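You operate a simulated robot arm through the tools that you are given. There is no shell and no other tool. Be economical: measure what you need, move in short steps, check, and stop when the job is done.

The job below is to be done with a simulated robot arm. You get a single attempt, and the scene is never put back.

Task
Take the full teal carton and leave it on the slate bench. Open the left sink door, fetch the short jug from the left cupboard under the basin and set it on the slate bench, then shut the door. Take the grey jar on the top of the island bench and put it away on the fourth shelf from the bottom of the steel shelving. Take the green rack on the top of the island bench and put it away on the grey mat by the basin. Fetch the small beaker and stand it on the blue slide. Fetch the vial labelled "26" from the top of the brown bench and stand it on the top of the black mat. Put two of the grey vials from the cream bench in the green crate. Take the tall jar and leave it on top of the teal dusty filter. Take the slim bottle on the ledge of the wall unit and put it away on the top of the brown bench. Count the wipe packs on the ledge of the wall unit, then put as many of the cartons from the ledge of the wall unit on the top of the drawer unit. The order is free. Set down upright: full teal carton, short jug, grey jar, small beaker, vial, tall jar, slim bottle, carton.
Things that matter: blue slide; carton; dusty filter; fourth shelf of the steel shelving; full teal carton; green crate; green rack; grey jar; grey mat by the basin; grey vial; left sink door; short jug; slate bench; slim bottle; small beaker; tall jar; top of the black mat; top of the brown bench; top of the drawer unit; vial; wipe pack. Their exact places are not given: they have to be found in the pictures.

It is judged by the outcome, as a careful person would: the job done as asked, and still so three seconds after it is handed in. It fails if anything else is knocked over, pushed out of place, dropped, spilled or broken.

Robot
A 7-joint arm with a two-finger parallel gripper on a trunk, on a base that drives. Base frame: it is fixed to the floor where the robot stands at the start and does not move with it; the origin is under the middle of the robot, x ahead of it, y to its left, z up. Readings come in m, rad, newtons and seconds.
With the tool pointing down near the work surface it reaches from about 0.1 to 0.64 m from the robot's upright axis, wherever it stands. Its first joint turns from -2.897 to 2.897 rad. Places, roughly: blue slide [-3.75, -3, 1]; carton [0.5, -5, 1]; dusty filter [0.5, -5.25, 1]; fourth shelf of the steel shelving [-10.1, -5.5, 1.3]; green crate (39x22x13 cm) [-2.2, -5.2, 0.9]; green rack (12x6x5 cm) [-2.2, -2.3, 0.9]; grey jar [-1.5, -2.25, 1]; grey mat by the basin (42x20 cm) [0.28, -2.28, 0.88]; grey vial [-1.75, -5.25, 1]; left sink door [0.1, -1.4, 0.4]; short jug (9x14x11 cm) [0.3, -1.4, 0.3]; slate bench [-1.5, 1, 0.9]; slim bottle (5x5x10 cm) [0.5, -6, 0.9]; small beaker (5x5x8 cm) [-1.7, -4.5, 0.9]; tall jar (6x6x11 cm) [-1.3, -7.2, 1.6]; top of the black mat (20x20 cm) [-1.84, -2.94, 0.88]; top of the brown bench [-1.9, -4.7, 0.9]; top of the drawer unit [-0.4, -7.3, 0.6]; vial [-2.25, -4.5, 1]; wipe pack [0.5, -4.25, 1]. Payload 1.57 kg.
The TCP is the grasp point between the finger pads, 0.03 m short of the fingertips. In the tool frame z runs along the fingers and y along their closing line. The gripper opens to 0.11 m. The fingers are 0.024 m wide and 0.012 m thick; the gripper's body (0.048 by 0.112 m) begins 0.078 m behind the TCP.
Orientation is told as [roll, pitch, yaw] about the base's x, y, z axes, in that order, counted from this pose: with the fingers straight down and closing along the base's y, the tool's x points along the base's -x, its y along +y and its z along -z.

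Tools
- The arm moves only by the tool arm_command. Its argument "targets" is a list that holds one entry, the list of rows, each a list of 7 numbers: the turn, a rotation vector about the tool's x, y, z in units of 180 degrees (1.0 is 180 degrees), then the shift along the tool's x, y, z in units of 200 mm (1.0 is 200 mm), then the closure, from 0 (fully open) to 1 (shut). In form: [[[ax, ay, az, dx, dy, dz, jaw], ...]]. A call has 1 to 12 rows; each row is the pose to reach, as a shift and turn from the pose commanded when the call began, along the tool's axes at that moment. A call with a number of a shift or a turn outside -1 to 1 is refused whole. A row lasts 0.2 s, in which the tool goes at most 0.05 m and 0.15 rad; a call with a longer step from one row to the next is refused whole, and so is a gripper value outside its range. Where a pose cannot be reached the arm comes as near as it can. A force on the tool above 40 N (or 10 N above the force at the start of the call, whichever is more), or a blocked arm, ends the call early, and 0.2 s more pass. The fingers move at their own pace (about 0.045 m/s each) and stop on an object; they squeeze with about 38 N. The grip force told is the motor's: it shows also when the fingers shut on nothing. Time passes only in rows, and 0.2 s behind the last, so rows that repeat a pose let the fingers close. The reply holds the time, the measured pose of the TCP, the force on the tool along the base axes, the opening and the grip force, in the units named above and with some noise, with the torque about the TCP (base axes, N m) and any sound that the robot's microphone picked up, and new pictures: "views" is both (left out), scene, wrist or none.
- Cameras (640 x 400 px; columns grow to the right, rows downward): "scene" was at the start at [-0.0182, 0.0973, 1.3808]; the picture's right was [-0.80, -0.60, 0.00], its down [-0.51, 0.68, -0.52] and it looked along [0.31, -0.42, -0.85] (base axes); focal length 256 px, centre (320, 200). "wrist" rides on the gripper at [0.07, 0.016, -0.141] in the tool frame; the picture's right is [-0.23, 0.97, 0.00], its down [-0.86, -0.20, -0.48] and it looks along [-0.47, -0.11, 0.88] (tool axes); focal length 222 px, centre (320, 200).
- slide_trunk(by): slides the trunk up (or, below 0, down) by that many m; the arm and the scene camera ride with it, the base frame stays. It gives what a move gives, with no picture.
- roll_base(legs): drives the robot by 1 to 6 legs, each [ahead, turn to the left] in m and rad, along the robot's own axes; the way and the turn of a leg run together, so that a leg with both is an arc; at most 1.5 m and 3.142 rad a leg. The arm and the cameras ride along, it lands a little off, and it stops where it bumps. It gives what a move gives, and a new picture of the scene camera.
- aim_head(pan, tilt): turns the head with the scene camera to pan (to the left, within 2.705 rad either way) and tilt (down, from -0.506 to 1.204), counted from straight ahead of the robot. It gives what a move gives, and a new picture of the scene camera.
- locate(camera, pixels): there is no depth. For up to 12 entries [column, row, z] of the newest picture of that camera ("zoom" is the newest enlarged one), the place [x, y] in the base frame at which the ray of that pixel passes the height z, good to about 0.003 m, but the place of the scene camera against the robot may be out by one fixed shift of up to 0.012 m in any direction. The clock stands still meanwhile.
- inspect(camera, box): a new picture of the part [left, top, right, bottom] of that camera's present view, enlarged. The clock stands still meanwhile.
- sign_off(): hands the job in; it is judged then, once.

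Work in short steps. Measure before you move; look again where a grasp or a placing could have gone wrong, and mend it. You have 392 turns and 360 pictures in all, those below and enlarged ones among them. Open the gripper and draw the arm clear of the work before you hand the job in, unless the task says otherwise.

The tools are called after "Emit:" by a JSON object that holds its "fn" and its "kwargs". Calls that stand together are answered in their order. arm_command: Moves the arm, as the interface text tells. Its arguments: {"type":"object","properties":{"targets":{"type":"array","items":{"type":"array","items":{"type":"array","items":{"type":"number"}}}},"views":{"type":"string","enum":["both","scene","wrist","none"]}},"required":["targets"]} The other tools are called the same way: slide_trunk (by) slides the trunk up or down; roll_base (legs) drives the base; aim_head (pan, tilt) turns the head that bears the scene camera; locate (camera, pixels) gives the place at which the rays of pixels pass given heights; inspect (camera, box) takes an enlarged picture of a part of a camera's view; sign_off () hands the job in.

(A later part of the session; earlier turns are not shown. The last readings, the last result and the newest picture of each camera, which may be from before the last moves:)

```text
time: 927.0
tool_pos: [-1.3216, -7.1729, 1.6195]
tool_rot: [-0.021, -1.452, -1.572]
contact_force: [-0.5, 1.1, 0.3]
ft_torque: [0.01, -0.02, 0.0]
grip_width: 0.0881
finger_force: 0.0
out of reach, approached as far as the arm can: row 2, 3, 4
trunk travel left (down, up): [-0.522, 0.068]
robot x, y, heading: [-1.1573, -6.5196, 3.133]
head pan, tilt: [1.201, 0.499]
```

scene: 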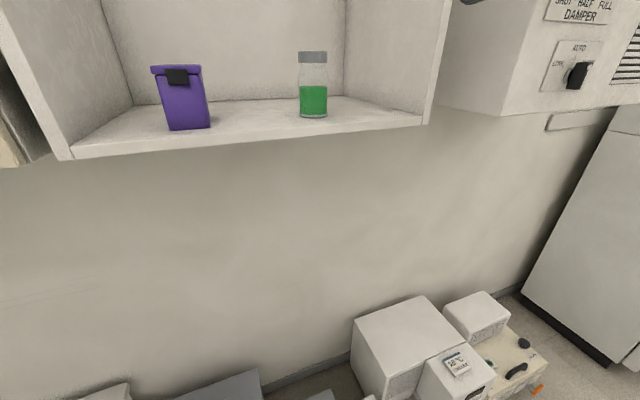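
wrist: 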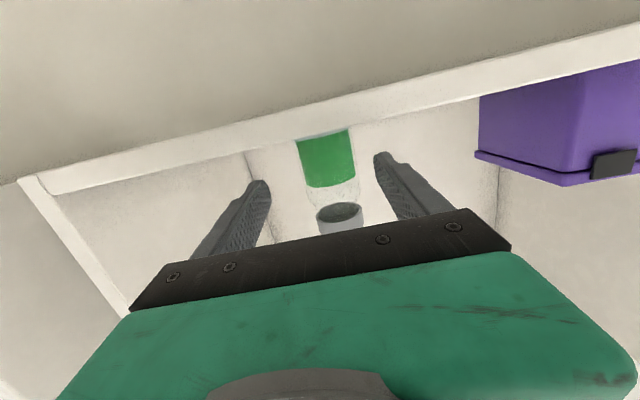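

At the reach limit. I raise the trunk 6.5 cm and let the arm come down and forward, which extends its reach.

Emit:
{"fn": "slide_trunk", "kwargs": {"by": 0.065}}

Emit:
{"fn": "arm_command", "kwargs": {"targets": [[[0, 0, 0, 0.08, 0.02, 0.03, 0.2], [0, 0, 0, 0.16, 0.02, 0.08, 0.2], [0, 0, 0, 0.22, 0.02, 0.15, 0.2], [0, 0, 0, 0.22, 0.02, 0.15, 0.2]]], "views": "wrist"}}

```text
time: 928.0
tool_pos: [-1.3222, -7.175, 1.6835]
tool_rot: [-0.019, -1.449, -1.576]
contact_force: [0.5, -0.4, -0.6]
ft_torque: [-0.01, 0.0, 0.01]
grip_width: 0.088
finger_force: 0.0
trunk travel left (down, up): [-0.587, 0.003]
robot x, y, heading: [-1.1592, -6.5189, 3.129]
head pan, tilt: [1.201, 0.499]
```

```text
time: 929.0
tool_pos: [-1.319, -7.201, 1.6392]
tool_rot: [-0.018, -1.444, -1.572]
contact_force: [-0.6, -0.7, 0.7]
ft_torque: [0.01, -0.01, -0.03]
grip_width: 0.0877
finger_force: 0.0
trunk travel left (down, up): [-0.587, 0.003]
robot x, y, heading: [-1.1588, -6.5202, 3.129]
head pan, tilt: [1.201, 0.499]
```

wrist: 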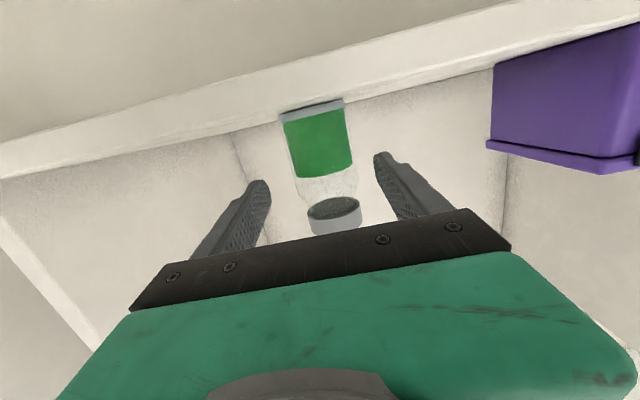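

The jar is between the fingers. I close.

Emit:
{"fn": "arm_command", "kwargs": {"targets": [[[0, 0, 0, 0, 0, 0.03, 0.2], [0, 0, 0, 0, 0, 0.05, 0.6], [0, 0, 0, 0, 0, 0.05, 1], [0, 0, 0, 0, 0, 0.05, 1], [0, 0, 0, 0, 0, 0.05, 1]]], "views": "wrist"}}

```text
time: 930.2
tool_pos: [-1.3187, -7.2092, 1.6354]
tool_rot: [-0.019, -1.448, -1.576]
contact_force: [-0.9, -0.4, 0.5]
ft_torque: [-0.01, -0.05, 0.0]
grip_width: 0.052
finger_force: 28.9
trunk travel left (down, up): [-0.587, 0.003]
robot x, y, heading: [-1.1592, -6.5193, 3.134]
head pan, tilt: [1.201, 0.499]
```

wrist: 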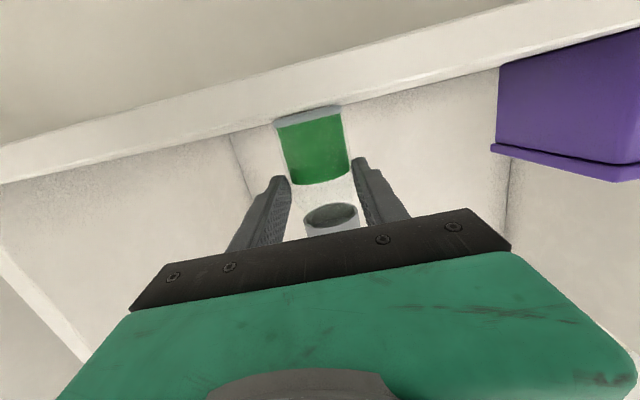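

Gripped (0.052). I lift 2.5 cm and draw it straight out.

Emit:
{"fn": "arm_command", "kwargs": {"targets": [[[0, 0, 0, -0.06, 0, 0, 1], [0, 0, 0, -0.13, 0, 0, 1], [0, 0, 0, -0.13, 0, -0.15, 1], [0, 0, 0, -0.13, 0, -0.3, 1], [0, 0, 0, -0.13, 0, -0.45, 1], [0, 0, 0, -0.13, 0, -0.6, 1], [0, 0, 0, -0.13, 0, -0.8, 1], [0, 0, 0, -0.13, 0, -1, 1]]], "views": "both"}}

```text
time: 932.0
tool_pos: [-1.3202, -7.0135, 1.7078]
tool_rot: [-0.019, -1.444, -1.571]
contact_force: [1.3, 0.3, -1.7]
ft_torque: [0.06, -0.01, 0.01]
grip_width: 0.0515
finger_force: 37.7
out of reach, approached as far as the arm can: row 2, 5, 6, 7, 8
trunk travel left (down, up): [-0.587, 0.003]
robot x, y, heading: [-1.1577, -6.5193, 3.132]
head pan, tilt: [1.201, 0.499]
```

scene: 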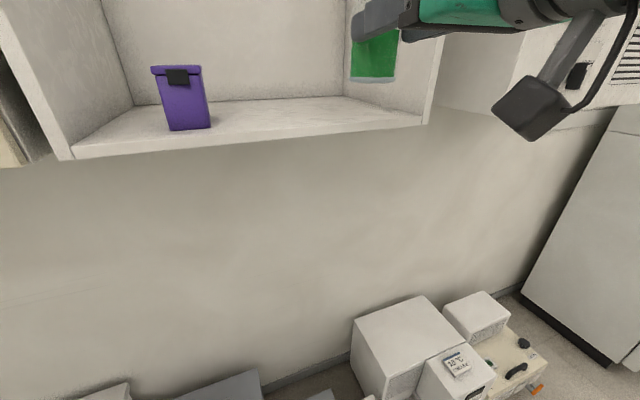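
wrist: 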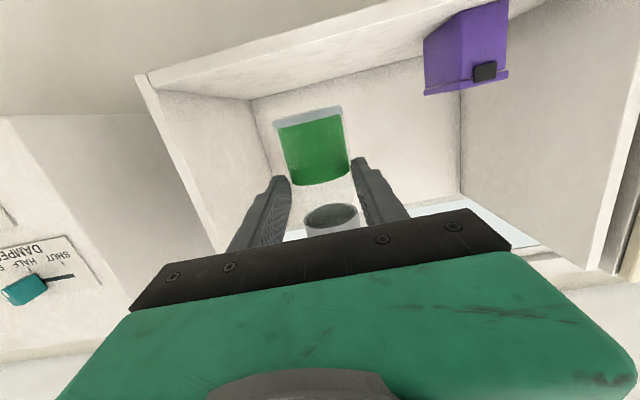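

The jar is out. I turn slightly right to clear the shelf edge, lower the trunk, and bring the arm down to a carrying height.

Emit:
{"fn": "roll_base", "kwargs": {"legs": [[0, -0.35]]}}

Emit:
{"fn": "slide_trunk", "kwargs": {"by": -0.25}}

Emit:
{"fn": "arm_command", "kwargs": {"targets": [[[0, 0, 0, 0.15, 0, 0.03, 1], [0, 0, 0, 0.3, 0, 0.06, 1], [0, 0, 0, 0.45, 0, 0.1, 1], [0, 0, 0, 0.6, 0, 0.15, 1], [0, 0, 0, 0.75, 0, 0.2, 1], [0, 0, 0, 0.9, 0, 0.25, 1]]], "views": "none"}}

Emit:
{"fn": "arm_command", "kwargs": {"targets": [[[0, -0.01, 0, 0.15, 0, 0, 1], [0, -0.02, 0, 0.3, 0, 0, 1], [0, -0.03, 0, 0.45, 0, 0, 1], [0, -0.035, 0, 0.6, 0, 0, 1], [0, -0.035, 0, 0.75, 0, 0, 1], [0, -0.035, 0, 0.9, 0, 0, 1]]], "views": "wrist"}}

```text
time: 933.5
tool_pos: [-1.4794, -6.9325, 1.7077]
tool_rot: [-0.015, -1.444, -1.924]
contact_force: [-1.0, 0.6, -1.0]
ft_torque: [0.07, 0.0, -0.02]
grip_width: 0.0518
finger_force: 38.4
trunk travel left (down, up): [-0.587, 0.003]
robot x, y, heading: [-1.158, -6.5189, 2.788]
head pan, tilt: [1.201, 0.499]
```

scene: 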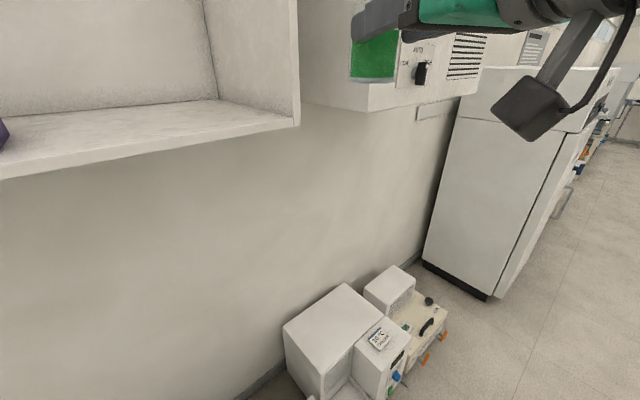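

```text
time: 936.1
tool_pos: [-1.4784, -6.9333, 1.4565]
tool_rot: [-0.018, -1.444, -1.92]
contact_force: [-0.1, -0.4, -1.6]
ft_torque: [0.03, -0.01, 0.01]
grip_width: 0.0511
finger_force: 37.8
trunk travel left (down, up): [-0.337, 0.253]
robot x, y, heading: [-1.1577, -6.5193, 2.788]
head pan, tilt: [1.201, 0.499]
```

```text
time: 937.5
tool_pos: [-1.514, -6.9538, 1.4413]
tool_rot: [-0.015, -1.437, -1.92]
contact_force: [0.5, 0.0, -1.7]
ft_torque: [0.06, -0.04, -0.03]
grip_width: 0.0512
finger_force: 38.1
out of reach, approached as far as the arm can: row 1, 2, 3, 4, 5, 6
trunk travel left (down, up): [-0.337, 0.253]
robot x, y, heading: [-1.1564, -6.5203, 2.79]
head pan, tilt: [1.201, 0.499]
```

```text
time: 938.9
tool_pos: [-1.5683, -6.9619, 1.4553]
tool_rot: [-0.094, -1.552, -1.841]
contact_force: [0.0, -0.3, -1.4]
ft_torque: [0.05, -0.03, 0.0]
grip_width: 0.0509
finger_force: 38.1
out of reach, approached as far as the arm can: row 1, 2, 3, 4, 5, 6
trunk travel left (down, up): [-0.337, 0.253]
robot x, y, heading: [-1.1606, -6.5216, 2.788]
head pan, tilt: [1.201, 0.499]
```

wrist: 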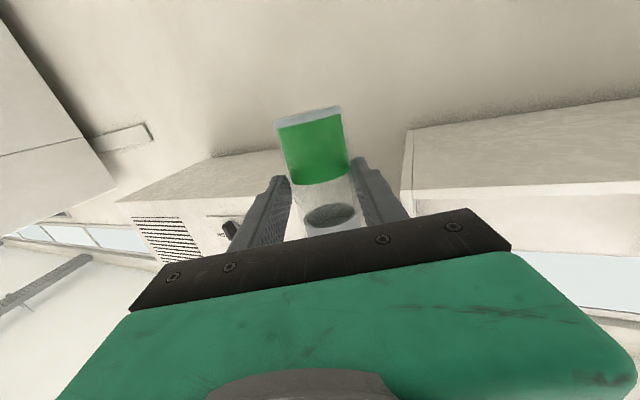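

The arm keeps a high posture, so I use the lowest trunk position: at r≈0.7 the hand is then near z 1.05, right for the filter top. I lower the trunk and drive back to the ledge.

Emit:
{"fn": "slide_trunk", "kwargs": {"by": -0.32}}

Emit:
{"fn": "roll_base", "kwargs": {"legs": [[0, 1.329], [-1.5, 0], [-0.09, 0], [0, 0.593]]}}

Emit:
{"fn": "aim_head", "kwargs": {"pan": 1.25, "tilt": 0.5}}

```text
time: 942.0
tool_pos: [-1.5669, -6.9614, 1.1355]
tool_rot: [-0.107, -1.552, -1.827]
contact_force: [0.9, 0.1, -1.8]
ft_torque: [0.06, -0.06, -0.02]
grip_width: 0.0511
finger_force: 38.1
trunk travel left (down, up): [-0.017, 0.573]
robot x, y, heading: [-1.1591, -6.5185, 2.794]
head pan, tilt: [1.201, 0.499]
```

```text
time: 955.0
tool_pos: [0.2723, -5.4264, 1.1355]
tool_rot: [-0.108, -1.552, 0.106]
contact_force: [-1.2, 0.4, -1.7]
ft_torque: [0.01, 0.04, -0.01]
grip_width: 0.0497
finger_force: 37.8
trunk travel left (down, up): [-0.017, 0.573]
robot x, y, heading: [-0.285, -5.1978, -1.565]
head pan, tilt: [1.201, 0.499]
```

scene: 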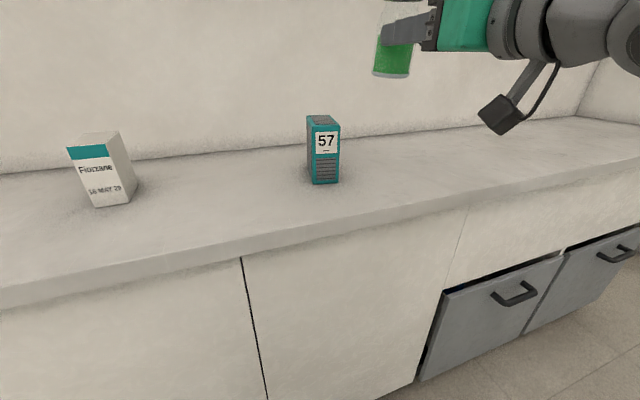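

```text
time: 955.7
tool_pos: [0.2713, -5.4265, 1.1367]
tool_rot: [-0.104, -1.55, 0.101]
contact_force: [-0.7, 0.0, -1.7]
ft_torque: [-0.01, 0.08, 0.0]
grip_width: 0.0498
finger_force: 37.8
trunk travel left (down, up): [-0.017, 0.573]
robot x, y, heading: [-0.286, -5.1983, -1.568]
head pan, tilt: [1.25, 0.499]
```

scene: 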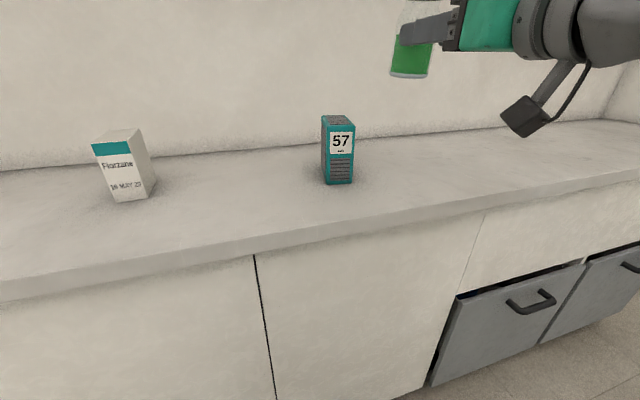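

I zoom on the filter to measure its top face.

Emit:
{"fn": "inspect", "kwargs": {"camera": "scene", "box": [290, 90, 390, 200]}}

```text
3.64 times, centred on (340, 145) of scene
```

zoom: 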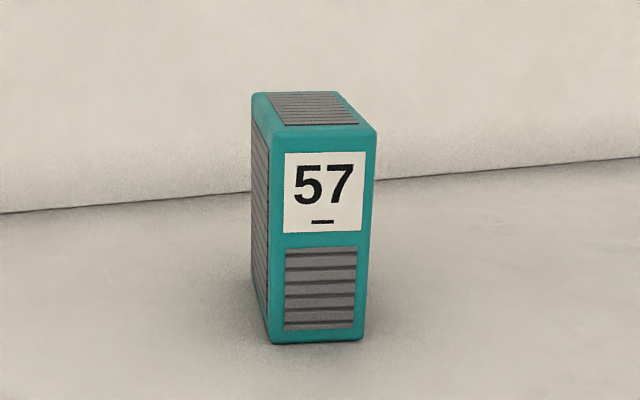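

Emit:
{"fn": "locate", "kwargs": {"camera": "zoom", "pixels": [[272, 343, 0.88], [362, 340, 0.88], [272, 135, 0.98], [272, 135, 1.0], [376, 128, 0.98], [376, 128, 1.0], [255, 95, 1.0], [335, 92, 1.0], [255, 95, 0.98], [335, 92, 0.98]]}}

```text
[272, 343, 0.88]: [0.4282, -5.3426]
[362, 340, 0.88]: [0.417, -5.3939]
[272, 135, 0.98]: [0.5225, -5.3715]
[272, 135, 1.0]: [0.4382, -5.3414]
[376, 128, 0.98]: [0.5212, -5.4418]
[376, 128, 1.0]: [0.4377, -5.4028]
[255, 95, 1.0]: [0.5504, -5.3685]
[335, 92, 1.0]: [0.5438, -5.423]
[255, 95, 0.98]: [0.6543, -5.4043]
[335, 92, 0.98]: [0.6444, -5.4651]
```

Filter top z≈1.0, about 0.11×0.06 m, centre ≈(0.49,-5.384) by the scene camera. I calibrate the camera against the held jar's base at (410,77), and correct the jar's pitch.

Emit:
{"fn": "locate", "kwargs": {"camera": "scene", "pixels": [[411, 76, 1.08], [411, 76, 1.07], [391, 74, 1.08], [430, 76, 1.08]]}}

Emit:
{"fn": "arm_command", "kwargs": {"targets": [[[0, 0.015, 0, 0, 0, 0.1, 1], [0, 0.03, 0, 0, 0, 0.2, 1], [0, 0.033, 0, 0, 0, 0.3, 1], [0, 0.033, 0, 0, 0, 0.4, 1]]], "views": "none"}}

```text
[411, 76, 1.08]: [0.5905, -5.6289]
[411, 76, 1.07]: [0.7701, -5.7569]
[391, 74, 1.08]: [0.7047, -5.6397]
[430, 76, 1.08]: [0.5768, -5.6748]
```

```text
time: 956.7
tool_pos: [0.3384, -5.4271, 1.1007]
tool_rot: [-0.027, -1.449, 0.019]
contact_force: [-0.5, 0.2, -1.6]
ft_torque: [0.0, 0.08, -0.03]
grip_width: 0.0494
finger_force: 37.4
out of reach, approached as far as the arm can: row 2, 3, 4
trunk travel left (down, up): [-0.017, 0.573]
robot x, y, heading: [-0.2852, -5.1999, -1.566]
head pan, tilt: [1.25, 0.499]
```

I shift 5.7 cm north to line up with the filter, and check through the wrist camera.

Emit:
{"fn": "arm_command", "kwargs": {"targets": [[[0, 0, 0, 0, 0.1, 0, 1], [0, 0, 0, 0, 0.2, 0, 1], [0, 0, 0, 0, 0.285, 0, 1], [0, 0, 0, 0, 0.285, 0, 1]]], "views": "wrist"}}

```text
time: 957.7
tool_pos: [0.34, -5.3713, 1.1007]
tool_rot: [-0.018, -1.448, 0.012]
contact_force: [-0.2, -0.2, -1.8]
ft_torque: [0.03, 0.08, 0.01]
grip_width: 0.0494
finger_force: 38.1
trunk travel left (down, up): [-0.017, 0.573]
robot x, y, heading: [-0.2887, -5.1991, -1.565]
head pan, tilt: [1.25, 0.499]
```

wrist: 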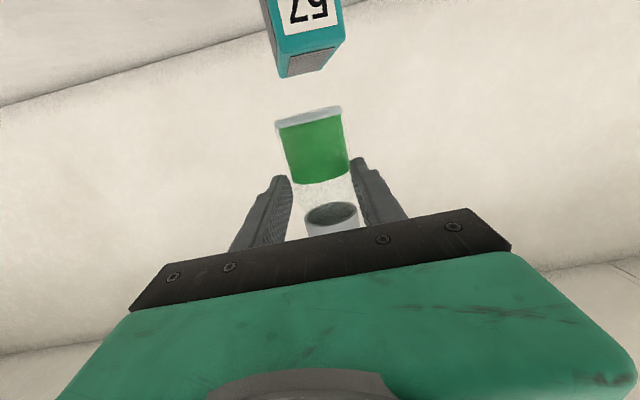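

The filter's top is visible beyond the jar. I enlarge and measure it.

Emit:
{"fn": "inspect", "kwargs": {"camera": "wrist", "box": [250, 0, 370, 130]}}

```text
3.08 times, centred on (310, 65) of wrist
```

zoom: 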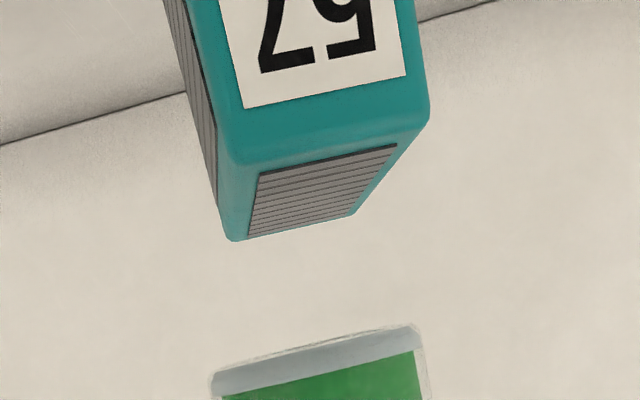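

Emit:
{"fn": "locate", "kwargs": {"camera": "zoom", "pixels": [[230, 162, 1.0], [428, 118, 1.0], [353, 213, 1.0], [232, 240, 1.0], [311, 183, 1.0], [311, 183, 1.003], [230, 162, 1.005]]}}

```text
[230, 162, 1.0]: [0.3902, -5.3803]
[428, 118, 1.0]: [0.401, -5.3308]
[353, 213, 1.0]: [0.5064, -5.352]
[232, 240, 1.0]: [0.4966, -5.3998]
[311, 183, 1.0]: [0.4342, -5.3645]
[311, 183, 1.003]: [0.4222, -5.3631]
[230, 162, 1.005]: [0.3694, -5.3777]
```

Filter top centre (0.449,-5.366). The jar is on the tool axis. I advance 10 cm over it.

Emit:
{"fn": "arm_command", "kwargs": {"targets": [[[0, 0, 0, -0.01, 0.02, 0.12, 1], [0, 0, 0, -0.02, 0.025, 0.25, 1], [0, 0, 0, -0.03, 0.025, 0.38, 1], [0, 0, 0, -0.03, 0.025, 0.52, 1], [0, 0, 0, -0.03, 0.025, 0.52, 1]]], "views": "wrist"}}

Emit:
{"fn": "inspect", "kwargs": {"camera": "scene", "box": [270, 40, 430, 200]}}

```text
time: 958.9
tool_pos: [0.4125, -5.367, 1.0747]
tool_rot: [-0.016, -1.447, 0.01]
contact_force: [0.4, 0.0, 1.3]
ft_torque: [0.0, 0.0, -0.02]
grip_width: 0.0
finger_force: 20.8
out of reach, approached as far as the arm can: row 2, 3, 4, 5
trunk travel left (down, up): [-0.017, 0.573]
robot x, y, heading: [-0.2879, -5.1977, -1.562]
head pan, tilt: [1.25, 0.499]
```

wrist: 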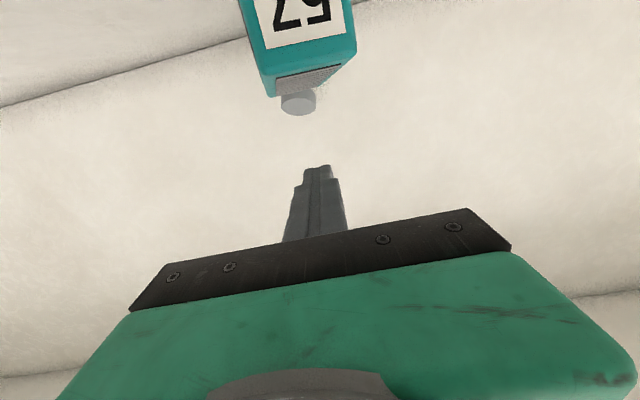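

```text
2.50 times, centred on (350, 120) of scene
```

zoom: 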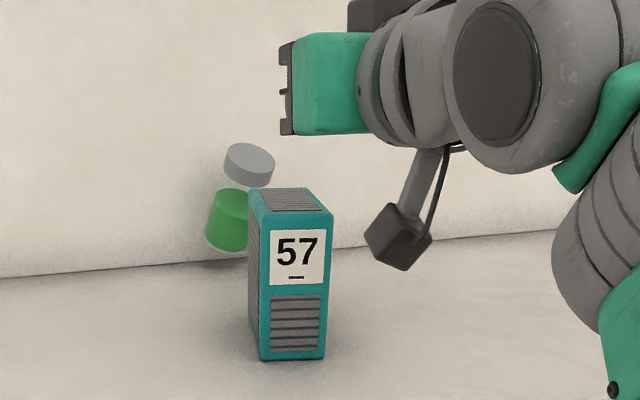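

The jar slipped out of the grip and is behind the filter, tilted. I draw the hand back and see how it rests.

Emit:
{"fn": "arm_command", "kwargs": {"targets": [[[0, 0, 0, 0, 0, -0.2, 1], [0, 0, 0, 0, 0, -0.4, 1], [0, 0, 0, 0, 0, -0.6, 0.5], [0, 0, 0, 0, 0, -0.6, 0.2]]], "views": "wrist"}}

Emit:
{"fn": "inspect", "kwargs": {"camera": "scene", "box": [270, 60, 430, 200]}}

```text
time: 959.9
tool_pos: [0.2923, -5.3662, 1.0906]
tool_rot: [-0.02, -1.448, 0.015]
contact_force: [-1.0, 0.2, 0.8]
ft_torque: [-0.04, 0.01, 0.02]
grip_width: 0.0478
finger_force: 0.0
trunk travel left (down, up): [-0.017, 0.573]
robot x, y, heading: [-0.2875, -5.2012, -1.564]
head pan, tilt: [1.25, 0.499]
```

wrist: 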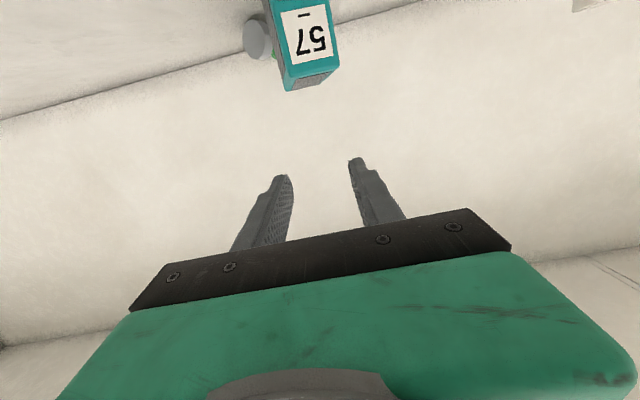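

```text
2.86 times, centred on (350, 130) of scene
```

zoom: 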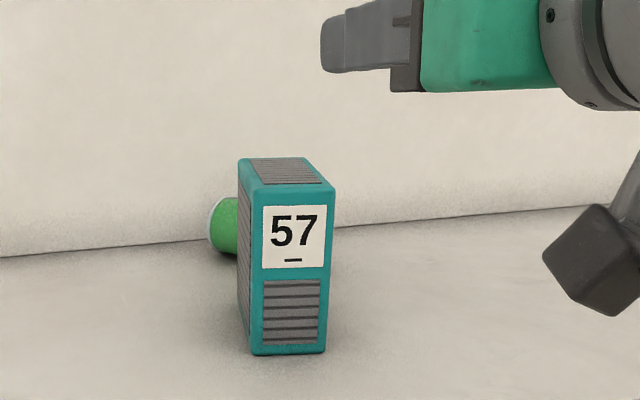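

The jar lies on the ledge just behind the filter, base to the north, lid to the south (no breakage heard). I will pick it up and set it upright. First I turn away from the ledge and bring the arm back to its normal posture.

Emit:
{"fn": "roll_base", "kwargs": {"legs": [[0, -1.3]]}}

Emit:
{"fn": "arm_command", "kwargs": {"targets": [[[0, 0.03, 0, 0.15, 0, 0.1, 0.2], [0, 0.06, 0, 0.3, 0, 0.2, 0.2], [0, 0.09, 0, 0.45, 0, 0.3, 0.2], [0, 0.12, 0, 0.6, 0, 0.4, 0.2], [0, 0.15, 0, 0.75, 0, 0.5, 0.2]]], "views": "none"}}

Emit:
{"fn": "arm_command", "kwargs": {"targets": [[[0, 0.02, 0, 0.1, 0, 0.1, 0.2], [0, 0.04, 0, 0.2, 0, 0.2, 0.2], [0, 0.06, 0, 0.3, 0, 0.3, 0.2], [0, 0.08, 0, 0.4, 0, 0.35, 0.2], [0, 0.1, 0, 0.5, 0, 0.4, 0.2], [0, 0.12, 0, 0.6, 0, 0.45, 0.2]]], "views": "none"}}

```text
time: 963.5
tool_pos: [-0.2938, -5.8028, 1.0905]
tool_rot: [-0.018, -1.447, -1.291]
contact_force: [1.1, -0.6, -0.3]
ft_torque: [-0.03, 0.0, 0.0]
grip_width: 0.0883
finger_force: 0.1
trunk travel left (down, up): [-0.017, 0.573]
robot x, y, heading: [-0.2873, -5.1966, -2.869]
head pan, tilt: [1.25, 0.499]
```

scene: 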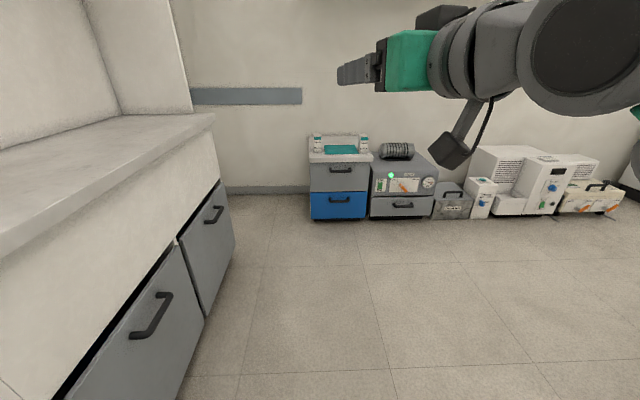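

```text
time: 964.7
tool_pos: [-0.2721, -5.8799, 0.9293]
tool_rot: [-0.006, -0.975, -1.302]
contact_force: [0.0, 0.8, 1.1]
ft_torque: [0.07, 0.03, -0.02]
grip_width: 0.0881
finger_force: 0.1
trunk travel left (down, up): [-0.017, 0.573]
robot x, y, heading: [-0.2821, -5.1997, -2.868]
head pan, tilt: [1.25, 0.499]
```

```text
time: 966.1
tool_pos: [-0.2716, -5.8877, 0.7787]
tool_rot: [-0.002, -0.6, -1.305]
contact_force: [0.5, -0.2, 0.4]
ft_torque: [0.01, -0.03, -0.02]
grip_width: 0.0879
finger_force: 0.0
trunk travel left (down, up): [-0.017, 0.573]
robot x, y, heading: [-0.2848, -5.2001, -2.867]
head pan, tilt: [1.25, 0.499]
```

The arm came back nicely. I finish bringing it to tool-down and turn the hand a quarter so it will close across the lying jar.

Emit:
{"fn": "arm_command", "kwargs": {"targets": [[[0, 0.04, 0, 0.15, 0, 0.08, 0.2], [0, 0.08, 0, 0.3, 0, 0.16, 0.2], [0, 0.12, 0, 0.45, 0, 0.24, 0.2], [0, 0.16, 0, 0.6, 0, 0.32, 0.2], [0, 0.19, 0, 0.75, 0, 0.4, 0.2]]], "views": "none"}}

Emit:
{"fn": "slide_trunk", "kwargs": {"by": 0.4}}

Emit:
{"fn": "arm_command", "kwargs": {"targets": [[[0, 0, 0.045, 0, 0, 0, 0.2], [0, 0, 0.09, 0, 0, 0, 0.2], [0, 0, 0.135, 0, 0, 0, 0.2], [0, 0, 0.18, 0, 0, 0, 0.2], [0, 0, 0.225, 0, 0, 0, 0.2], [0, 0, 0.27, 0, 0, 0, 0.2], [0, 0, 0.315, 0, 0, 0, 0.2], [0, 0, 0.36, 0, 0, 0, 0.2], [0, 0, 0.405, 0, 0, 0, 0.2], [0, 0, 0.45, 0, 0, 0, 0.2], [0, 0, 0.49, 0, 0, 0, 0.2]]], "views": "none"}}

```text
time: 967.3
tool_pos: [-0.2912, -5.8104, 0.6274]
tool_rot: [-0.003, -0.002, -1.305]
contact_force: [0.1, 1.1, 0.6]
ft_torque: [-0.02, 0.02, -0.01]
grip_width: 0.0881
finger_force: 0.0
out of reach, approached as far as the arm can: row 3, 4
trunk travel left (down, up): [-0.017, 0.573]
robot x, y, heading: [-0.2844, -5.1997, -2.864]
head pan, tilt: [1.25, 0.499]
```

```text
time: 971.1
tool_pos: [-0.291, -5.8126, 1.0283]
tool_rot: [-0.003, -0.003, -1.306]
contact_force: [0.2, 0.5, -1.3]
ft_torque: [0.03, 0.01, 0.0]
grip_width: 0.0877
finger_force: 0.1
trunk travel left (down, up): [-0.417, 0.173]
robot x, y, heading: [-0.2896, -5.1986, -2.869]
head pan, tilt: [1.25, 0.499]
```

```text
time: 973.5
tool_pos: [-0.2909, -5.8122, 1.0291]
tool_rot: [0.001, -0.002, -2.848]
contact_force: [-0.8, 0.2, 0.1]
ft_torque: [-0.04, 0.05, -0.02]
grip_width: 0.088
finger_force: 0.1
trunk travel left (down, up): [-0.417, 0.173]
robot x, y, heading: [-0.2834, -5.2021, -2.863]
head pan, tilt: [1.25, 0.499]
```

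I raise the hand and drive in beside the ledge again so that it comes over the jar.

Emit:
{"fn": "slide_trunk", "kwargs": {"by": 0.165}}

Emit:
{"fn": "roll_base", "kwargs": {"legs": [[0, 1.29], [0, 0.5], [0.47, 0], [0, -0.5], [-0.31, 0]]}}

Emit:
{"fn": "arm_command", "kwargs": {"targets": [[[0, 0, 0, 0.1, 0, 0, 0.2], [0, 0, 0, 0.2, 0, 0, 0.2]]], "views": "wrist"}}

```text
time: 975.4
tool_pos: [-0.2907, -5.8109, 1.1926]
tool_rot: [0.002, -0.003, -2.846]
contact_force: [0.4, -0.1, 0.0]
ft_torque: [-0.03, 0.01, 0.03]
grip_width: 0.0879
finger_force: 0.0
trunk travel left (down, up): [-0.582, 0.008]
robot x, y, heading: [-0.2852, -5.1975, -2.869]
head pan, tilt: [1.25, 0.499]
```

```text
time: 986.0
tool_pos: [0.5318, -5.4759, 1.1938]
tool_rot: [0.002, -0.003, -1.551]
contact_force: [0.7, -0.1, 0.6]
ft_torque: [0.02, 0.0, 0.0]
grip_width: 0.0881
finger_force: 0.1
trunk travel left (down, up): [-0.582, 0.008]
robot x, y, heading: [-0.0583, -5.307, -1.573]
head pan, tilt: [1.25, 0.499]
```

scene: 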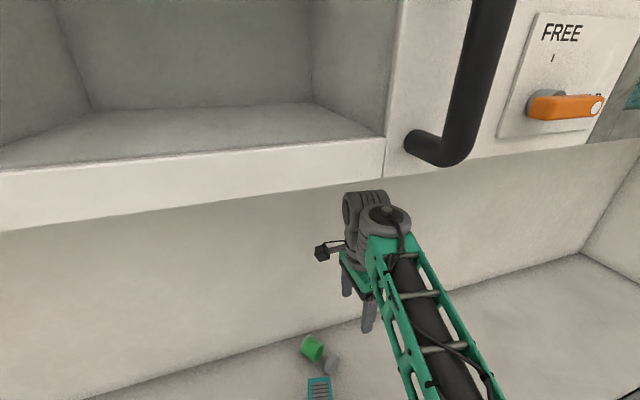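

```text
time: 986.6
tool_pos: [0.5293, -5.4362, 1.1927]
tool_rot: [0.002, 0.0, -1.55]
contact_force: [-0.5, -0.7, 0.1]
ft_torque: [-0.02, -0.02, 0.01]
grip_width: 0.0883
finger_force: 0.0
trunk travel left (down, up): [-0.582, 0.008]
robot x, y, heading: [-0.0549, -5.3049, -1.57]
head pan, tilt: [1.25, 0.499]
```

wrist: 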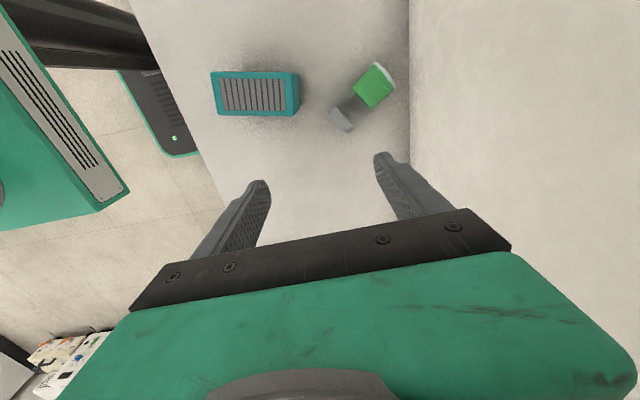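

The wrist view shows the jar lying, lid (340,120) south-west, base (387,70) north-east, the wall at column 410. I locate it and the filter top.

Emit:
{"fn": "locate", "kwargs": {"camera": "wrist", "pixels": [[336, 122, 0.91], [386, 72, 0.91], [361, 97, 0.91], [410, 100, 0.88], [211, 74, 1.0], [299, 73, 1.0], [297, 115, 1.0], [217, 115, 1.0], [370, 64, 0.91], [395, 82, 0.91]]}}

Emit:
{"fn": "inspect", "kwargs": {"camera": "wrist", "box": [280, 40, 430, 150]}}

```text
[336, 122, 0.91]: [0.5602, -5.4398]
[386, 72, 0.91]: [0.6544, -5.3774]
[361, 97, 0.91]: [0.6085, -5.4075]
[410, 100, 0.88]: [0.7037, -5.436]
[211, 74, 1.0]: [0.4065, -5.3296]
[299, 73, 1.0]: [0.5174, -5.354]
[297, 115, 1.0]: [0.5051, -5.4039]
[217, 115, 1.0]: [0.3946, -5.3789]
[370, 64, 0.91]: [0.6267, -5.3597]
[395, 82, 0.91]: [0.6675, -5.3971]
```

```text
3.64 times, centred on (355, 95) of wrist
```

zoom: 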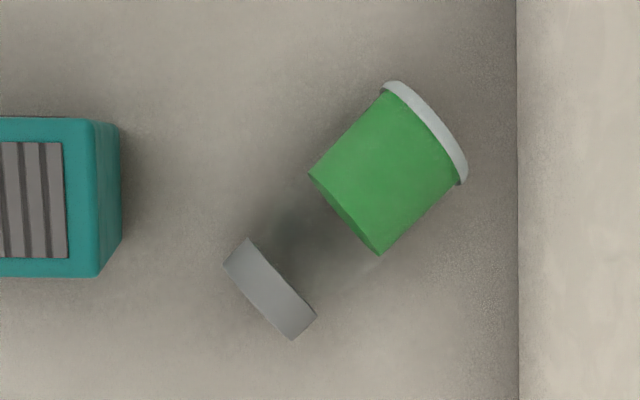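

Jar axis from base (0.651,-5.379) to lid (0.560,-5.440); filter top centre (0.456,-5.367). I turn the hand across the jar, lean it back 0.4 rad and move over the jar's middle.

Emit:
{"fn": "arm_command", "kwargs": {"targets": [[[0, 0, 0.046, 0, 0, 0, 0.2], [0, 0, 0.092, 0, 0, 0, 0.2], [0, 0, 0.138, 0, 0, 0, 0.2], [0, 0, 0.184, 0, 0, 0, 0.2], [0, 0, 0.23, 0, 0, 0, 0.2], [0, 0, 0.276, 0, 0, 0, 0.2], [0, 0, 0.318, 0, 0, 0, 0.2]]], "views": "none"}}

Emit:
{"fn": "arm_command", "kwargs": {"targets": [[[0, 0.045, 0, 0, 0, 0, 0.2], [0, 0.09, 0, 0, 0, 0, 0.2], [0, 0.13, 0, 0, 0, 0, 0.2]]], "views": "none"}}

Emit:
{"fn": "arm_command", "kwargs": {"targets": [[[0, 0, 0, 0.18, 0.05, 0.08, 0.2], [0, 0, 0, 0.36, 0.1, 0.156, 0.2], [0, 0, 0, 0.36, 0.1, 0.156, 0.2]]], "views": "wrist"}}

```text
time: 988.2
tool_pos: [0.5305, -5.4349, 1.1932]
tool_rot: [0.004, -0.001, -2.551]
contact_force: [0.3, 0.8, -1.3]
ft_torque: [-0.01, -0.05, 0.01]
grip_width: 0.088
finger_force: 0.1
trunk travel left (down, up): [-0.582, 0.008]
robot x, y, heading: [-0.0567, -5.3049, -1.571]
head pan, tilt: [1.25, 0.499]
```

```text
time: 989.0
tool_pos: [0.5541, -5.4442, 1.2185]
tool_rot: [-0.006, 0.401, -2.548]
contact_force: [-0.3, -0.6, -0.3]
ft_torque: [0.04, 0.03, -0.01]
grip_width: 0.0881
finger_force: 0.0
out of reach, approached as far as the arm can: row 3
trunk travel left (down, up): [-0.582, 0.008]
robot x, y, heading: [-0.0559, -5.3034, -1.571]
head pan, tilt: [1.25, 0.499]
```

```text
time: 989.8
tool_pos: [0.6022, -5.4205, 1.2193]
tool_rot: [0.004, 0.409, -2.547]
contact_force: [0.3, -0.9, 0.5]
ft_torque: [0.03, 0.01, 0.01]
grip_width: 0.0882
finger_force: 0.0
out of reach, approached as far as the arm can: row 2, 3
trunk travel left (down, up): [-0.582, 0.008]
robot x, y, heading: [-0.0596, -5.3052, -1.568]
head pan, tilt: [1.25, 0.499]
```

wrist: 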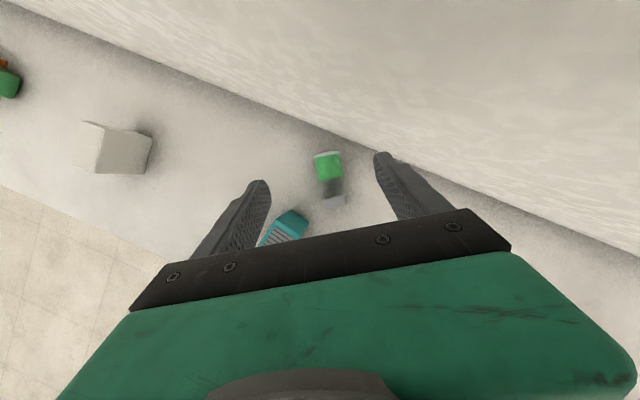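

Emit:
{"fn": "locate", "kwargs": {"camera": "wrist", "pixels": [[327, 153, 0.91], [334, 202, 0.91], [330, 178, 0.91]]}}

```text
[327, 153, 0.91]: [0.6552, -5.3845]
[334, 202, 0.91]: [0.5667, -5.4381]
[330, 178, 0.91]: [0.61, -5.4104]
```

On the axis, 1.2 cm lidward of the middle – good. I lower with the trunk to z≈0.918 and close.

Emit:
{"fn": "slide_trunk", "kwargs": {"by": -0.298}}

Emit:
{"fn": "arm_command", "kwargs": {"targets": [[[0, 0, 0, 0, 0, 0, 0.6], [0, 0, 0, 0, 0, 0, 1], [0, 0, 0, 0, 0, 0, 1], [0, 0, 0, 0, 0, 0, 1], [0, 0, 0, 0, 0, 0, 1]]], "views": "wrist"}}

```text
time: 992.8
tool_pos: [0.6021, -5.4184, 0.9206]
tool_rot: [0.004, 0.408, -2.548]
contact_force: [-0.1, -0.6, 0.0]
ft_torque: [-0.02, 0.03, -0.03]
grip_width: 0.0877
finger_force: 0.0
trunk travel left (down, up): [-0.284, 0.306]
robot x, y, heading: [-0.0538, -5.3048, -1.572]
head pan, tilt: [1.25, 0.499]
```

```text
time: 994.0
tool_pos: [0.6015, -5.4191, 0.9201]
tool_rot: [0.003, 0.41, -2.549]
contact_force: [-0.3, 0.6, 0.0]
ft_torque: [0.0, 0.03, -0.05]
grip_width: 0.0562
finger_force: 37.9
trunk travel left (down, up): [-0.284, 0.306]
robot x, y, heading: [-0.0548, -5.3067, -1.568]
head pan, tilt: [1.25, 0.499]
```

wrist: 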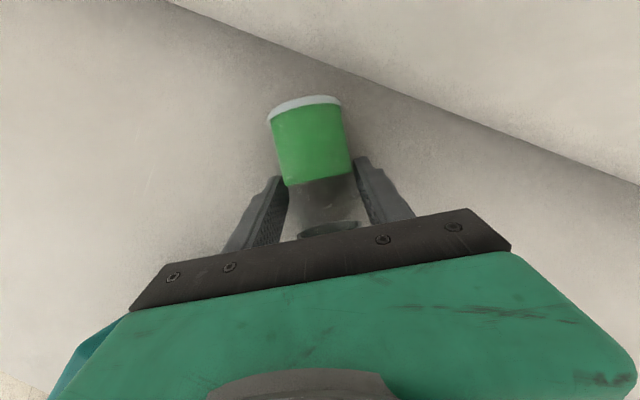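

Gripped firmly (0.056). I lift, bring the tool vertical while drawing back, and turn it to face east.

Emit:
{"fn": "slide_trunk", "kwargs": {"by": 0.25}}

Emit:
{"fn": "arm_command", "kwargs": {"targets": [[[0, -0.043, 0, -0.12, -0.15, -0.05, 1], [0, -0.086, 0, -0.25, -0.3, -0.11, 1], [0, -0.13, 0, -0.38, -0.46, -0.165, 1], [0, -0.13, 0, -0.38, -0.46, -0.165, 1]]], "views": "none"}}

Emit:
{"fn": "arm_command", "kwargs": {"targets": [[[0, 0, -0.042, 0, 0, 0, 1], [0, 0, -0.084, 0, 0, 0, 1], [0, 0, -0.126, 0, 0, 0, 1], [0, 0, -0.168, 0, 0, 0, 1], [0, 0, -0.21, 0, 0, 0, 1], [0, 0, -0.252, 0, 0, 0, 1], [0, 0, -0.294, 0, 0, 0, 1], [0, 0, -0.336, 0, 0, 0, 1], [0, 0, -0.378, 0, 0, 0, 1], [0, 0, -0.42, 0, 0, 0, 1]]], "views": "none"}}

Emit:
{"fn": "arm_command", "kwargs": {"targets": [[[0, 0, -0.042, 0, 0, 0, 1], [0, 0, -0.084, 0, 0, 0, 1], [0, 0, -0.126, 0, 0, 0, 1], [0, 0, -0.168, 0, 0, 0, 1], [0, 0, -0.21, 0, 0, 0, 1], [0, 0, -0.252, 0, 0, 0, 1], [0, 0, -0.294, 0, 0, 0, 1], [0, 0, -0.336, 0, 0, 0, 1], [0, 0, -0.391, 0, 0, 0, 1]]], "views": "wrist"}}

```text
time: 996.5
tool_pos: [0.6031, -5.4204, 1.1703]
tool_rot: [0.003, 0.408, -2.548]
contact_force: [0.2, 0.3, -0.9]
ft_torque: [-0.02, 0.01, 0.0]
grip_width: 0.056
finger_force: 38.0
trunk travel left (down, up): [-0.534, 0.056]
robot x, y, heading: [-0.0539, -5.3042, -1.568]
head pan, tilt: [1.25, 0.499]
```

```text
time: 997.5
tool_pos: [0.4816, -5.3875, 1.1705]
tool_rot: [0.004, 0.001, -2.55]
contact_force: [-0.4, -0.3, -0.9]
ft_torque: [0.0, -0.05, -0.02]
grip_width: 0.0559
finger_force: 38.3
trunk travel left (down, up): [-0.534, 0.056]
robot x, y, heading: [-0.0555, -5.3058, -1.574]
head pan, tilt: [1.25, 0.499]
```

```text
time: 999.8
tool_pos: [0.4827, -5.3907, 1.1693]
tool_rot: [0.002, -0.004, -1.228]
contact_force: [-0.7, 0.2, -1.6]
ft_torque: [-0.04, -0.01, 0.0]
grip_width: 0.0556
finger_force: 37.9
trunk travel left (down, up): [-0.534, 0.056]
robot x, y, heading: [-0.0556, -5.3035, -1.57]
head pan, tilt: [1.25, 0.499]
```

```text
refused: row 9 steps farther than a row can; nothing moved
```

Emit:
{"fn": "arm_command", "kwargs": {"targets": [[[0, 0, -0.044, 0, 0, 0, 1], [0, 0, -0.088, 0, 0, 0, 1], [0, 0, -0.132, 0, 0, 0, 1], [0, 0, -0.176, 0, 0, 0, 1], [0, 0, -0.22, 0, 0, 0, 1], [0, 0, -0.264, 0, 0, 0, 1], [0, 0, -0.308, 0, 0, 0, 1], [0, 0, -0.352, 0, 0, 0, 1], [0, 0, -0.391, 0, 0, 0, 1]]], "views": "none"}}

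Emit:
{"fn": "arm_command", "kwargs": {"targets": [[[0, -0.043, 0, 0, 0, 0, 1], [0, -0.086, 0, 0, 0, 0, 1], [0, -0.128, 0, 0, 0, 0, 1], [0, -0.171, 0, 0, 0, 0, 1], [0, -0.214, 0, 0, 0, 0, 1], [0, -0.256, 0, 0, 0, 0, 1], [0, -0.299, 0, 0, 0, 0, 1], [0, -0.341, 0, 0, 0, 0, 1], [0, -0.369, 0, 0, 0, 0, 1]]], "views": "both"}}

```text
time: 1001.8
tool_pos: [0.4828, -5.3899, 1.1697]
tool_rot: [-0.002, -0.002, 0.001]
contact_force: [-0.5, 0.3, -2.0]
ft_torque: [0.01, 0.03, -0.01]
grip_width: 0.0559
finger_force: 37.7
trunk travel left (down, up): [-0.534, 0.056]
robot x, y, heading: [-0.059, -5.3046, -1.575]
head pan, tilt: [1.25, 0.499]
```

```text
time: 1003.8
tool_pos: [0.4814, -5.3905, 1.1704]
tool_rot: [-0.007, -1.163, 0.002]
contact_force: [-0.1, -0.3, -2.4]
ft_torque: [0.0, 0.04, -0.02]
grip_width: 0.0556
finger_force: 37.6
trunk travel left (down, up): [-0.534, 0.056]
robot x, y, heading: [-0.0543, -5.304, -1.566]
head pan, tilt: [1.25, 0.499]
```

scene: 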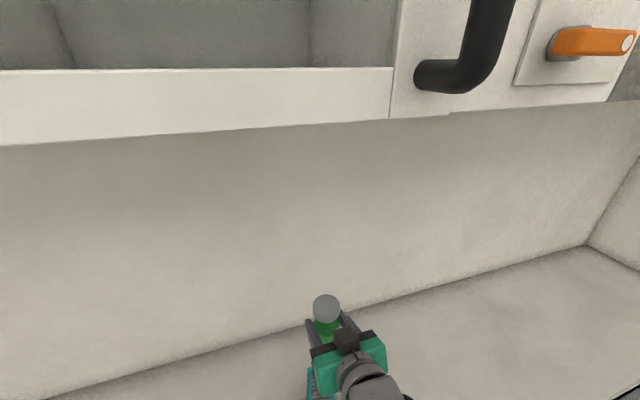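
wrist: 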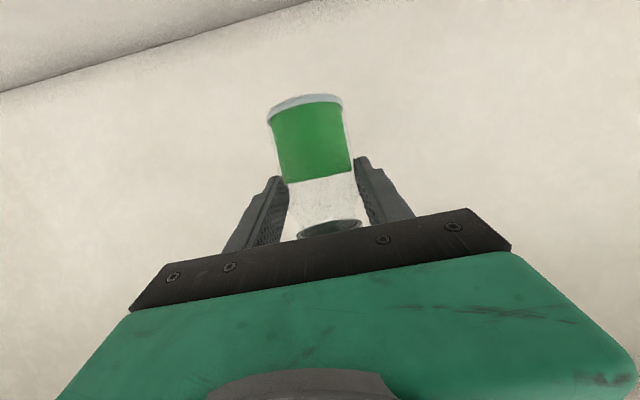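

The jar is upright in the hand. Its axis is ≈(0.494,-5.39); I shift it to the filter's centre (0.456,-5.367) and lower toward it.

Emit:
{"fn": "arm_command", "kwargs": {"targets": [[[0, 0, 0, 0.04, 0.06, -0.09, 1], [0, 0, 0, 0.075, 0.1175, -0.175, 1], [0, 0, 0, 0.075, 0.1175, -0.175, 1]]], "views": "none"}}

Emit:
{"fn": "slide_trunk", "kwargs": {"by": -0.08}}

Emit:
{"fn": "aim_head", "kwargs": {"pan": 1.25, "tilt": 0.9}}

Emit:
{"fn": "arm_command", "kwargs": {"targets": [[[0, 0, 0, 0, 0, 0, 1]]], "views": "wrist"}}

```text
time: 1004.5
tool_pos: [0.4436, -5.3666, 1.1699]
tool_rot: [-0.006, -1.163, 0.004]
contact_force: [-0.1, 0.1, -1.8]
ft_torque: [-0.05, 0.03, 0.0]
grip_width: 0.0559
finger_force: 38.3
trunk travel left (down, up): [-0.534, 0.056]
robot x, y, heading: [-0.0601, -5.306, -1.573]
head pan, tilt: [1.25, 0.499]
```

```text
time: 1005.7
tool_pos: [0.4443, -5.3658, 1.0903]
tool_rot: [-0.007, -1.162, 0.003]
contact_force: [0.4, 0.2, -1.2]
ft_torque: [-0.01, 0.04, 0.06]
grip_width: 0.0555
finger_force: 37.7
trunk travel left (down, up): [-0.454, 0.136]
robot x, y, heading: [-0.0606, -5.306, -1.573]
head pan, tilt: [1.25, 0.499]
```

```text
time: 1006.6
tool_pos: [0.4436, -5.3666, 1.0893]
tool_rot: [-0.006, -1.162, 0.003]
contact_force: [0.5, -1.0, -1.6]
ft_torque: [0.01, -0.01, 0.0]
grip_width: 0.0557
finger_force: 37.9
trunk travel left (down, up): [-0.454, 0.136]
robot x, y, heading: [-0.0546, -5.3049, -1.567]
head pan, tilt: [1.25, 0.901]
```

scene: 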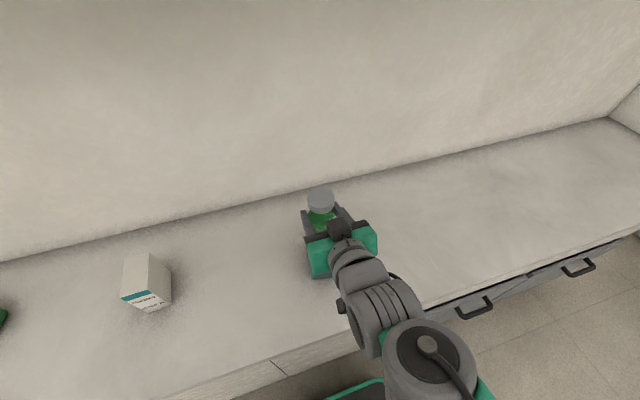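

```text
time: 1007.0
tool_pos: [0.4451, -5.3666, 1.0897]
tool_rot: [-0.008, -1.162, 0.003]
contact_force: [-0.5, -0.4, -2.2]
ft_torque: [0.01, 0.02, 0.01]
grip_width: 0.0556
finger_force: 37.5
trunk travel left (down, up): [-0.454, 0.136]
robot x, y, heading: [-0.058, -5.3053, -1.571]
head pan, tilt: [1.25, 0.901]
```

wrist: 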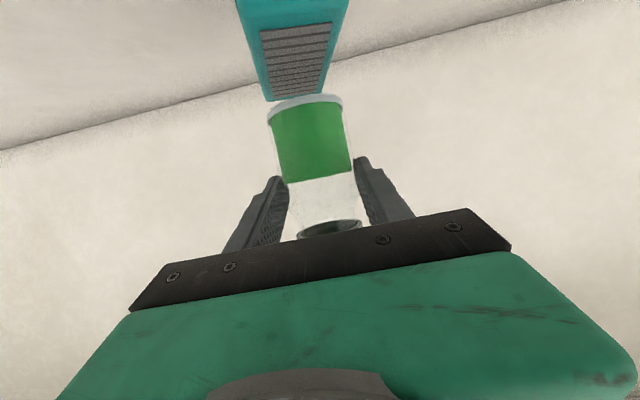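

I verify alignment by locating the filter's visible top corners and the jar's base rim.

Emit:
{"fn": "locate", "kwargs": {"camera": "wrist", "pixels": [[248, 42, 1.0], [345, 22, 1.0], [268, 101, 1.0], [322, 93, 1.0], [268, 112, 1.026], [342, 100, 1.026], [305, 96, 1.026], [305, 115, 1.026]]}}

```text
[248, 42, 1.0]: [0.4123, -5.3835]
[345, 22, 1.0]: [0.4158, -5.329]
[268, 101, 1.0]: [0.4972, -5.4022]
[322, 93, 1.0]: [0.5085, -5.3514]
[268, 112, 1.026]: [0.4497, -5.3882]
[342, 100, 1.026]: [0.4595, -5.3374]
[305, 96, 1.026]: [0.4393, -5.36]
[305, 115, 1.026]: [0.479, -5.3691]
```

Well aligned (jar base centre (0.455,-5.363), filter (0.456,-5.367)). I lower in small trunk steps.

Emit:
{"fn": "slide_trunk", "kwargs": {"by": -0.014}}

Emit:
{"fn": "slide_trunk", "kwargs": {"by": -0.005}}

Emit:
{"fn": "slide_trunk", "kwargs": {"by": -0.004}}

```text
time: 1007.6
tool_pos: [0.445, -5.3657, 1.0765]
tool_rot: [-0.006, -1.163, 0.004]
contact_force: [1.0, -0.5, -2.3]
ft_torque: [-0.02, -0.03, -0.04]
grip_width: 0.0556
finger_force: 38.4
trunk travel left (down, up): [-0.44, 0.15]
robot x, y, heading: [-0.0565, -5.3054, -1.572]
head pan, tilt: [1.25, 0.901]
```

```text
time: 1008.1
tool_pos: [0.4446, -5.3671, 1.0717]
tool_rot: [-0.006, -1.164, 0.003]
contact_force: [-0.4, 0.5, -2.4]
ft_torque: [-0.02, 0.05, 0.0]
grip_width: 0.0555
finger_force: 38.1
trunk travel left (down, up): [-0.435, 0.155]
robot x, y, heading: [-0.058, -5.3056, -1.571]
head pan, tilt: [1.25, 0.901]
```

```text
time: 1008.7
tool_pos: [0.4448, -5.3667, 1.0688]
tool_rot: [-0.008, -1.16, 0.002]
contact_force: [-0.5, -0.1, -1.0]
ft_torque: [0.02, 0.01, -0.03]
grip_width: 0.0555
finger_force: 38.4
trunk travel left (down, up): [-0.431, 0.159]
robot x, y, heading: [-0.0606, -5.3068, -1.571]
head pan, tilt: [1.25, 0.901]
```

Emit:
{"fn": "slide_trunk", "kwargs": {"by": -0.003}}

Emit:
{"fn": "slide_trunk", "kwargs": {"by": -0.003}}

Emit:
{"fn": "slide_trunk", "kwargs": {"by": -0.003}}

```text
time: 1009.2
tool_pos: [0.4443, -5.3666, 1.0628]
tool_rot: [-0.007, -1.162, 0.003]
contact_force: [0.1, 0.8, -1.7]
ft_torque: [0.01, 0.0, 0.01]
grip_width: 0.0554
finger_force: 38.4
trunk travel left (down, up): [-0.428, 0.162]
robot x, y, heading: [-0.0556, -5.3054, -1.577]
head pan, tilt: [1.25, 0.901]
```

```text
time: 1009.7
tool_pos: [0.4441, -5.3669, 1.0651]
tool_rot: [-0.007, -1.167, 0.004]
contact_force: [-1.5, -0.6, 9.1]
ft_torque: [-0.05, 0.25, 0.0]
grip_width: 0.0555
finger_force: 37.7
trunk travel left (down, up): [-0.425, 0.165]
robot x, y, heading: [-0.0575, -5.3049, -1.572]
head pan, tilt: [1.25, 0.901]
```

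```text
time: 1010.2
tool_pos: [0.4441, -5.3671, 1.0635]
tool_rot: [-0.006, -1.172, 0.004]
contact_force: [1.4, 0.6, 23.8]
ft_torque: [-0.12, 0.03, -0.15]
grip_width: 0.0556
finger_force: 38.6
trunk travel left (down, up): [-0.422, 0.168]
robot x, y, heading: [-0.0612, -5.3058, -1.572]
head pan, tilt: [1.25, 0.901]
```

Contact (about 25 N). I open gradually and withdraw along the hand axis.

Emit:
{"fn": "arm_command", "kwargs": {"targets": [[[0, 0, 0, 0, 0, 0, 0.42], [0, 0, 0, 0, 0, 0, 0.3], [0, 0, 0, 0, 0, 0, 0.15], [0, 0, 0, 0, 0, 0, 0.15], [0, 0, 0, 0, 0, -0.06, 0.15], [0, 0, 0, 0, 0, -0.15, 0.15], [0, 0, 0, 0, 0, -0.3, 0.15], [0, 0, 0, 0, 0, -0.45, 0.15], [0, 0, 0, 0, 0, -0.6, 0.15]]], "views": "both"}}

```text
time: 1012.2
tool_pos: [0.3342, -5.3668, 1.106]
tool_rot: [-0.007, -1.161, 0.002]
contact_force: [-0.2, 0.5, 0.6]
ft_torque: [0.03, 0.0, 0.0]
grip_width: 0.0938
finger_force: 0.1
trunk travel left (down, up): [-0.422, 0.168]
robot x, y, heading: [-0.0532, -5.3046, -1.572]
head pan, tilt: [1.25, 0.901]
```

scene: 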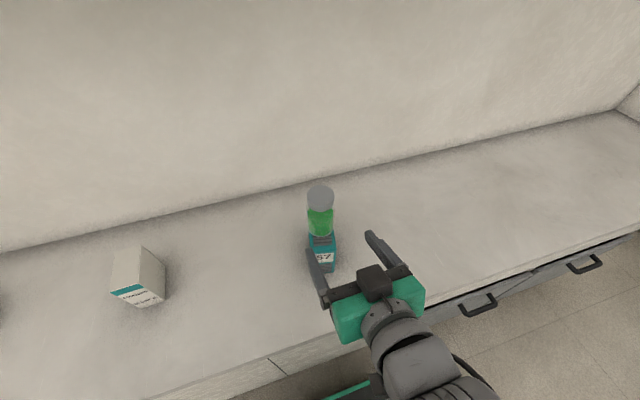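
wrist: 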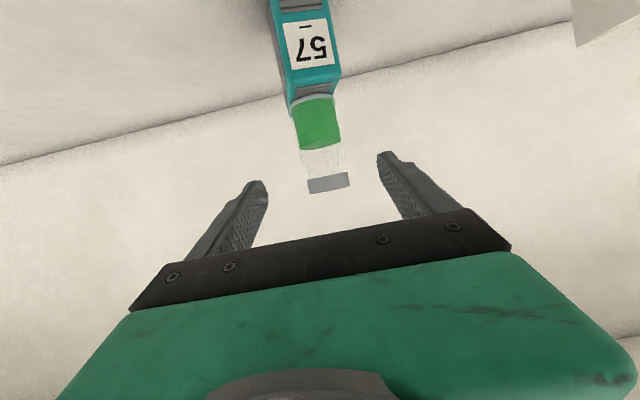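

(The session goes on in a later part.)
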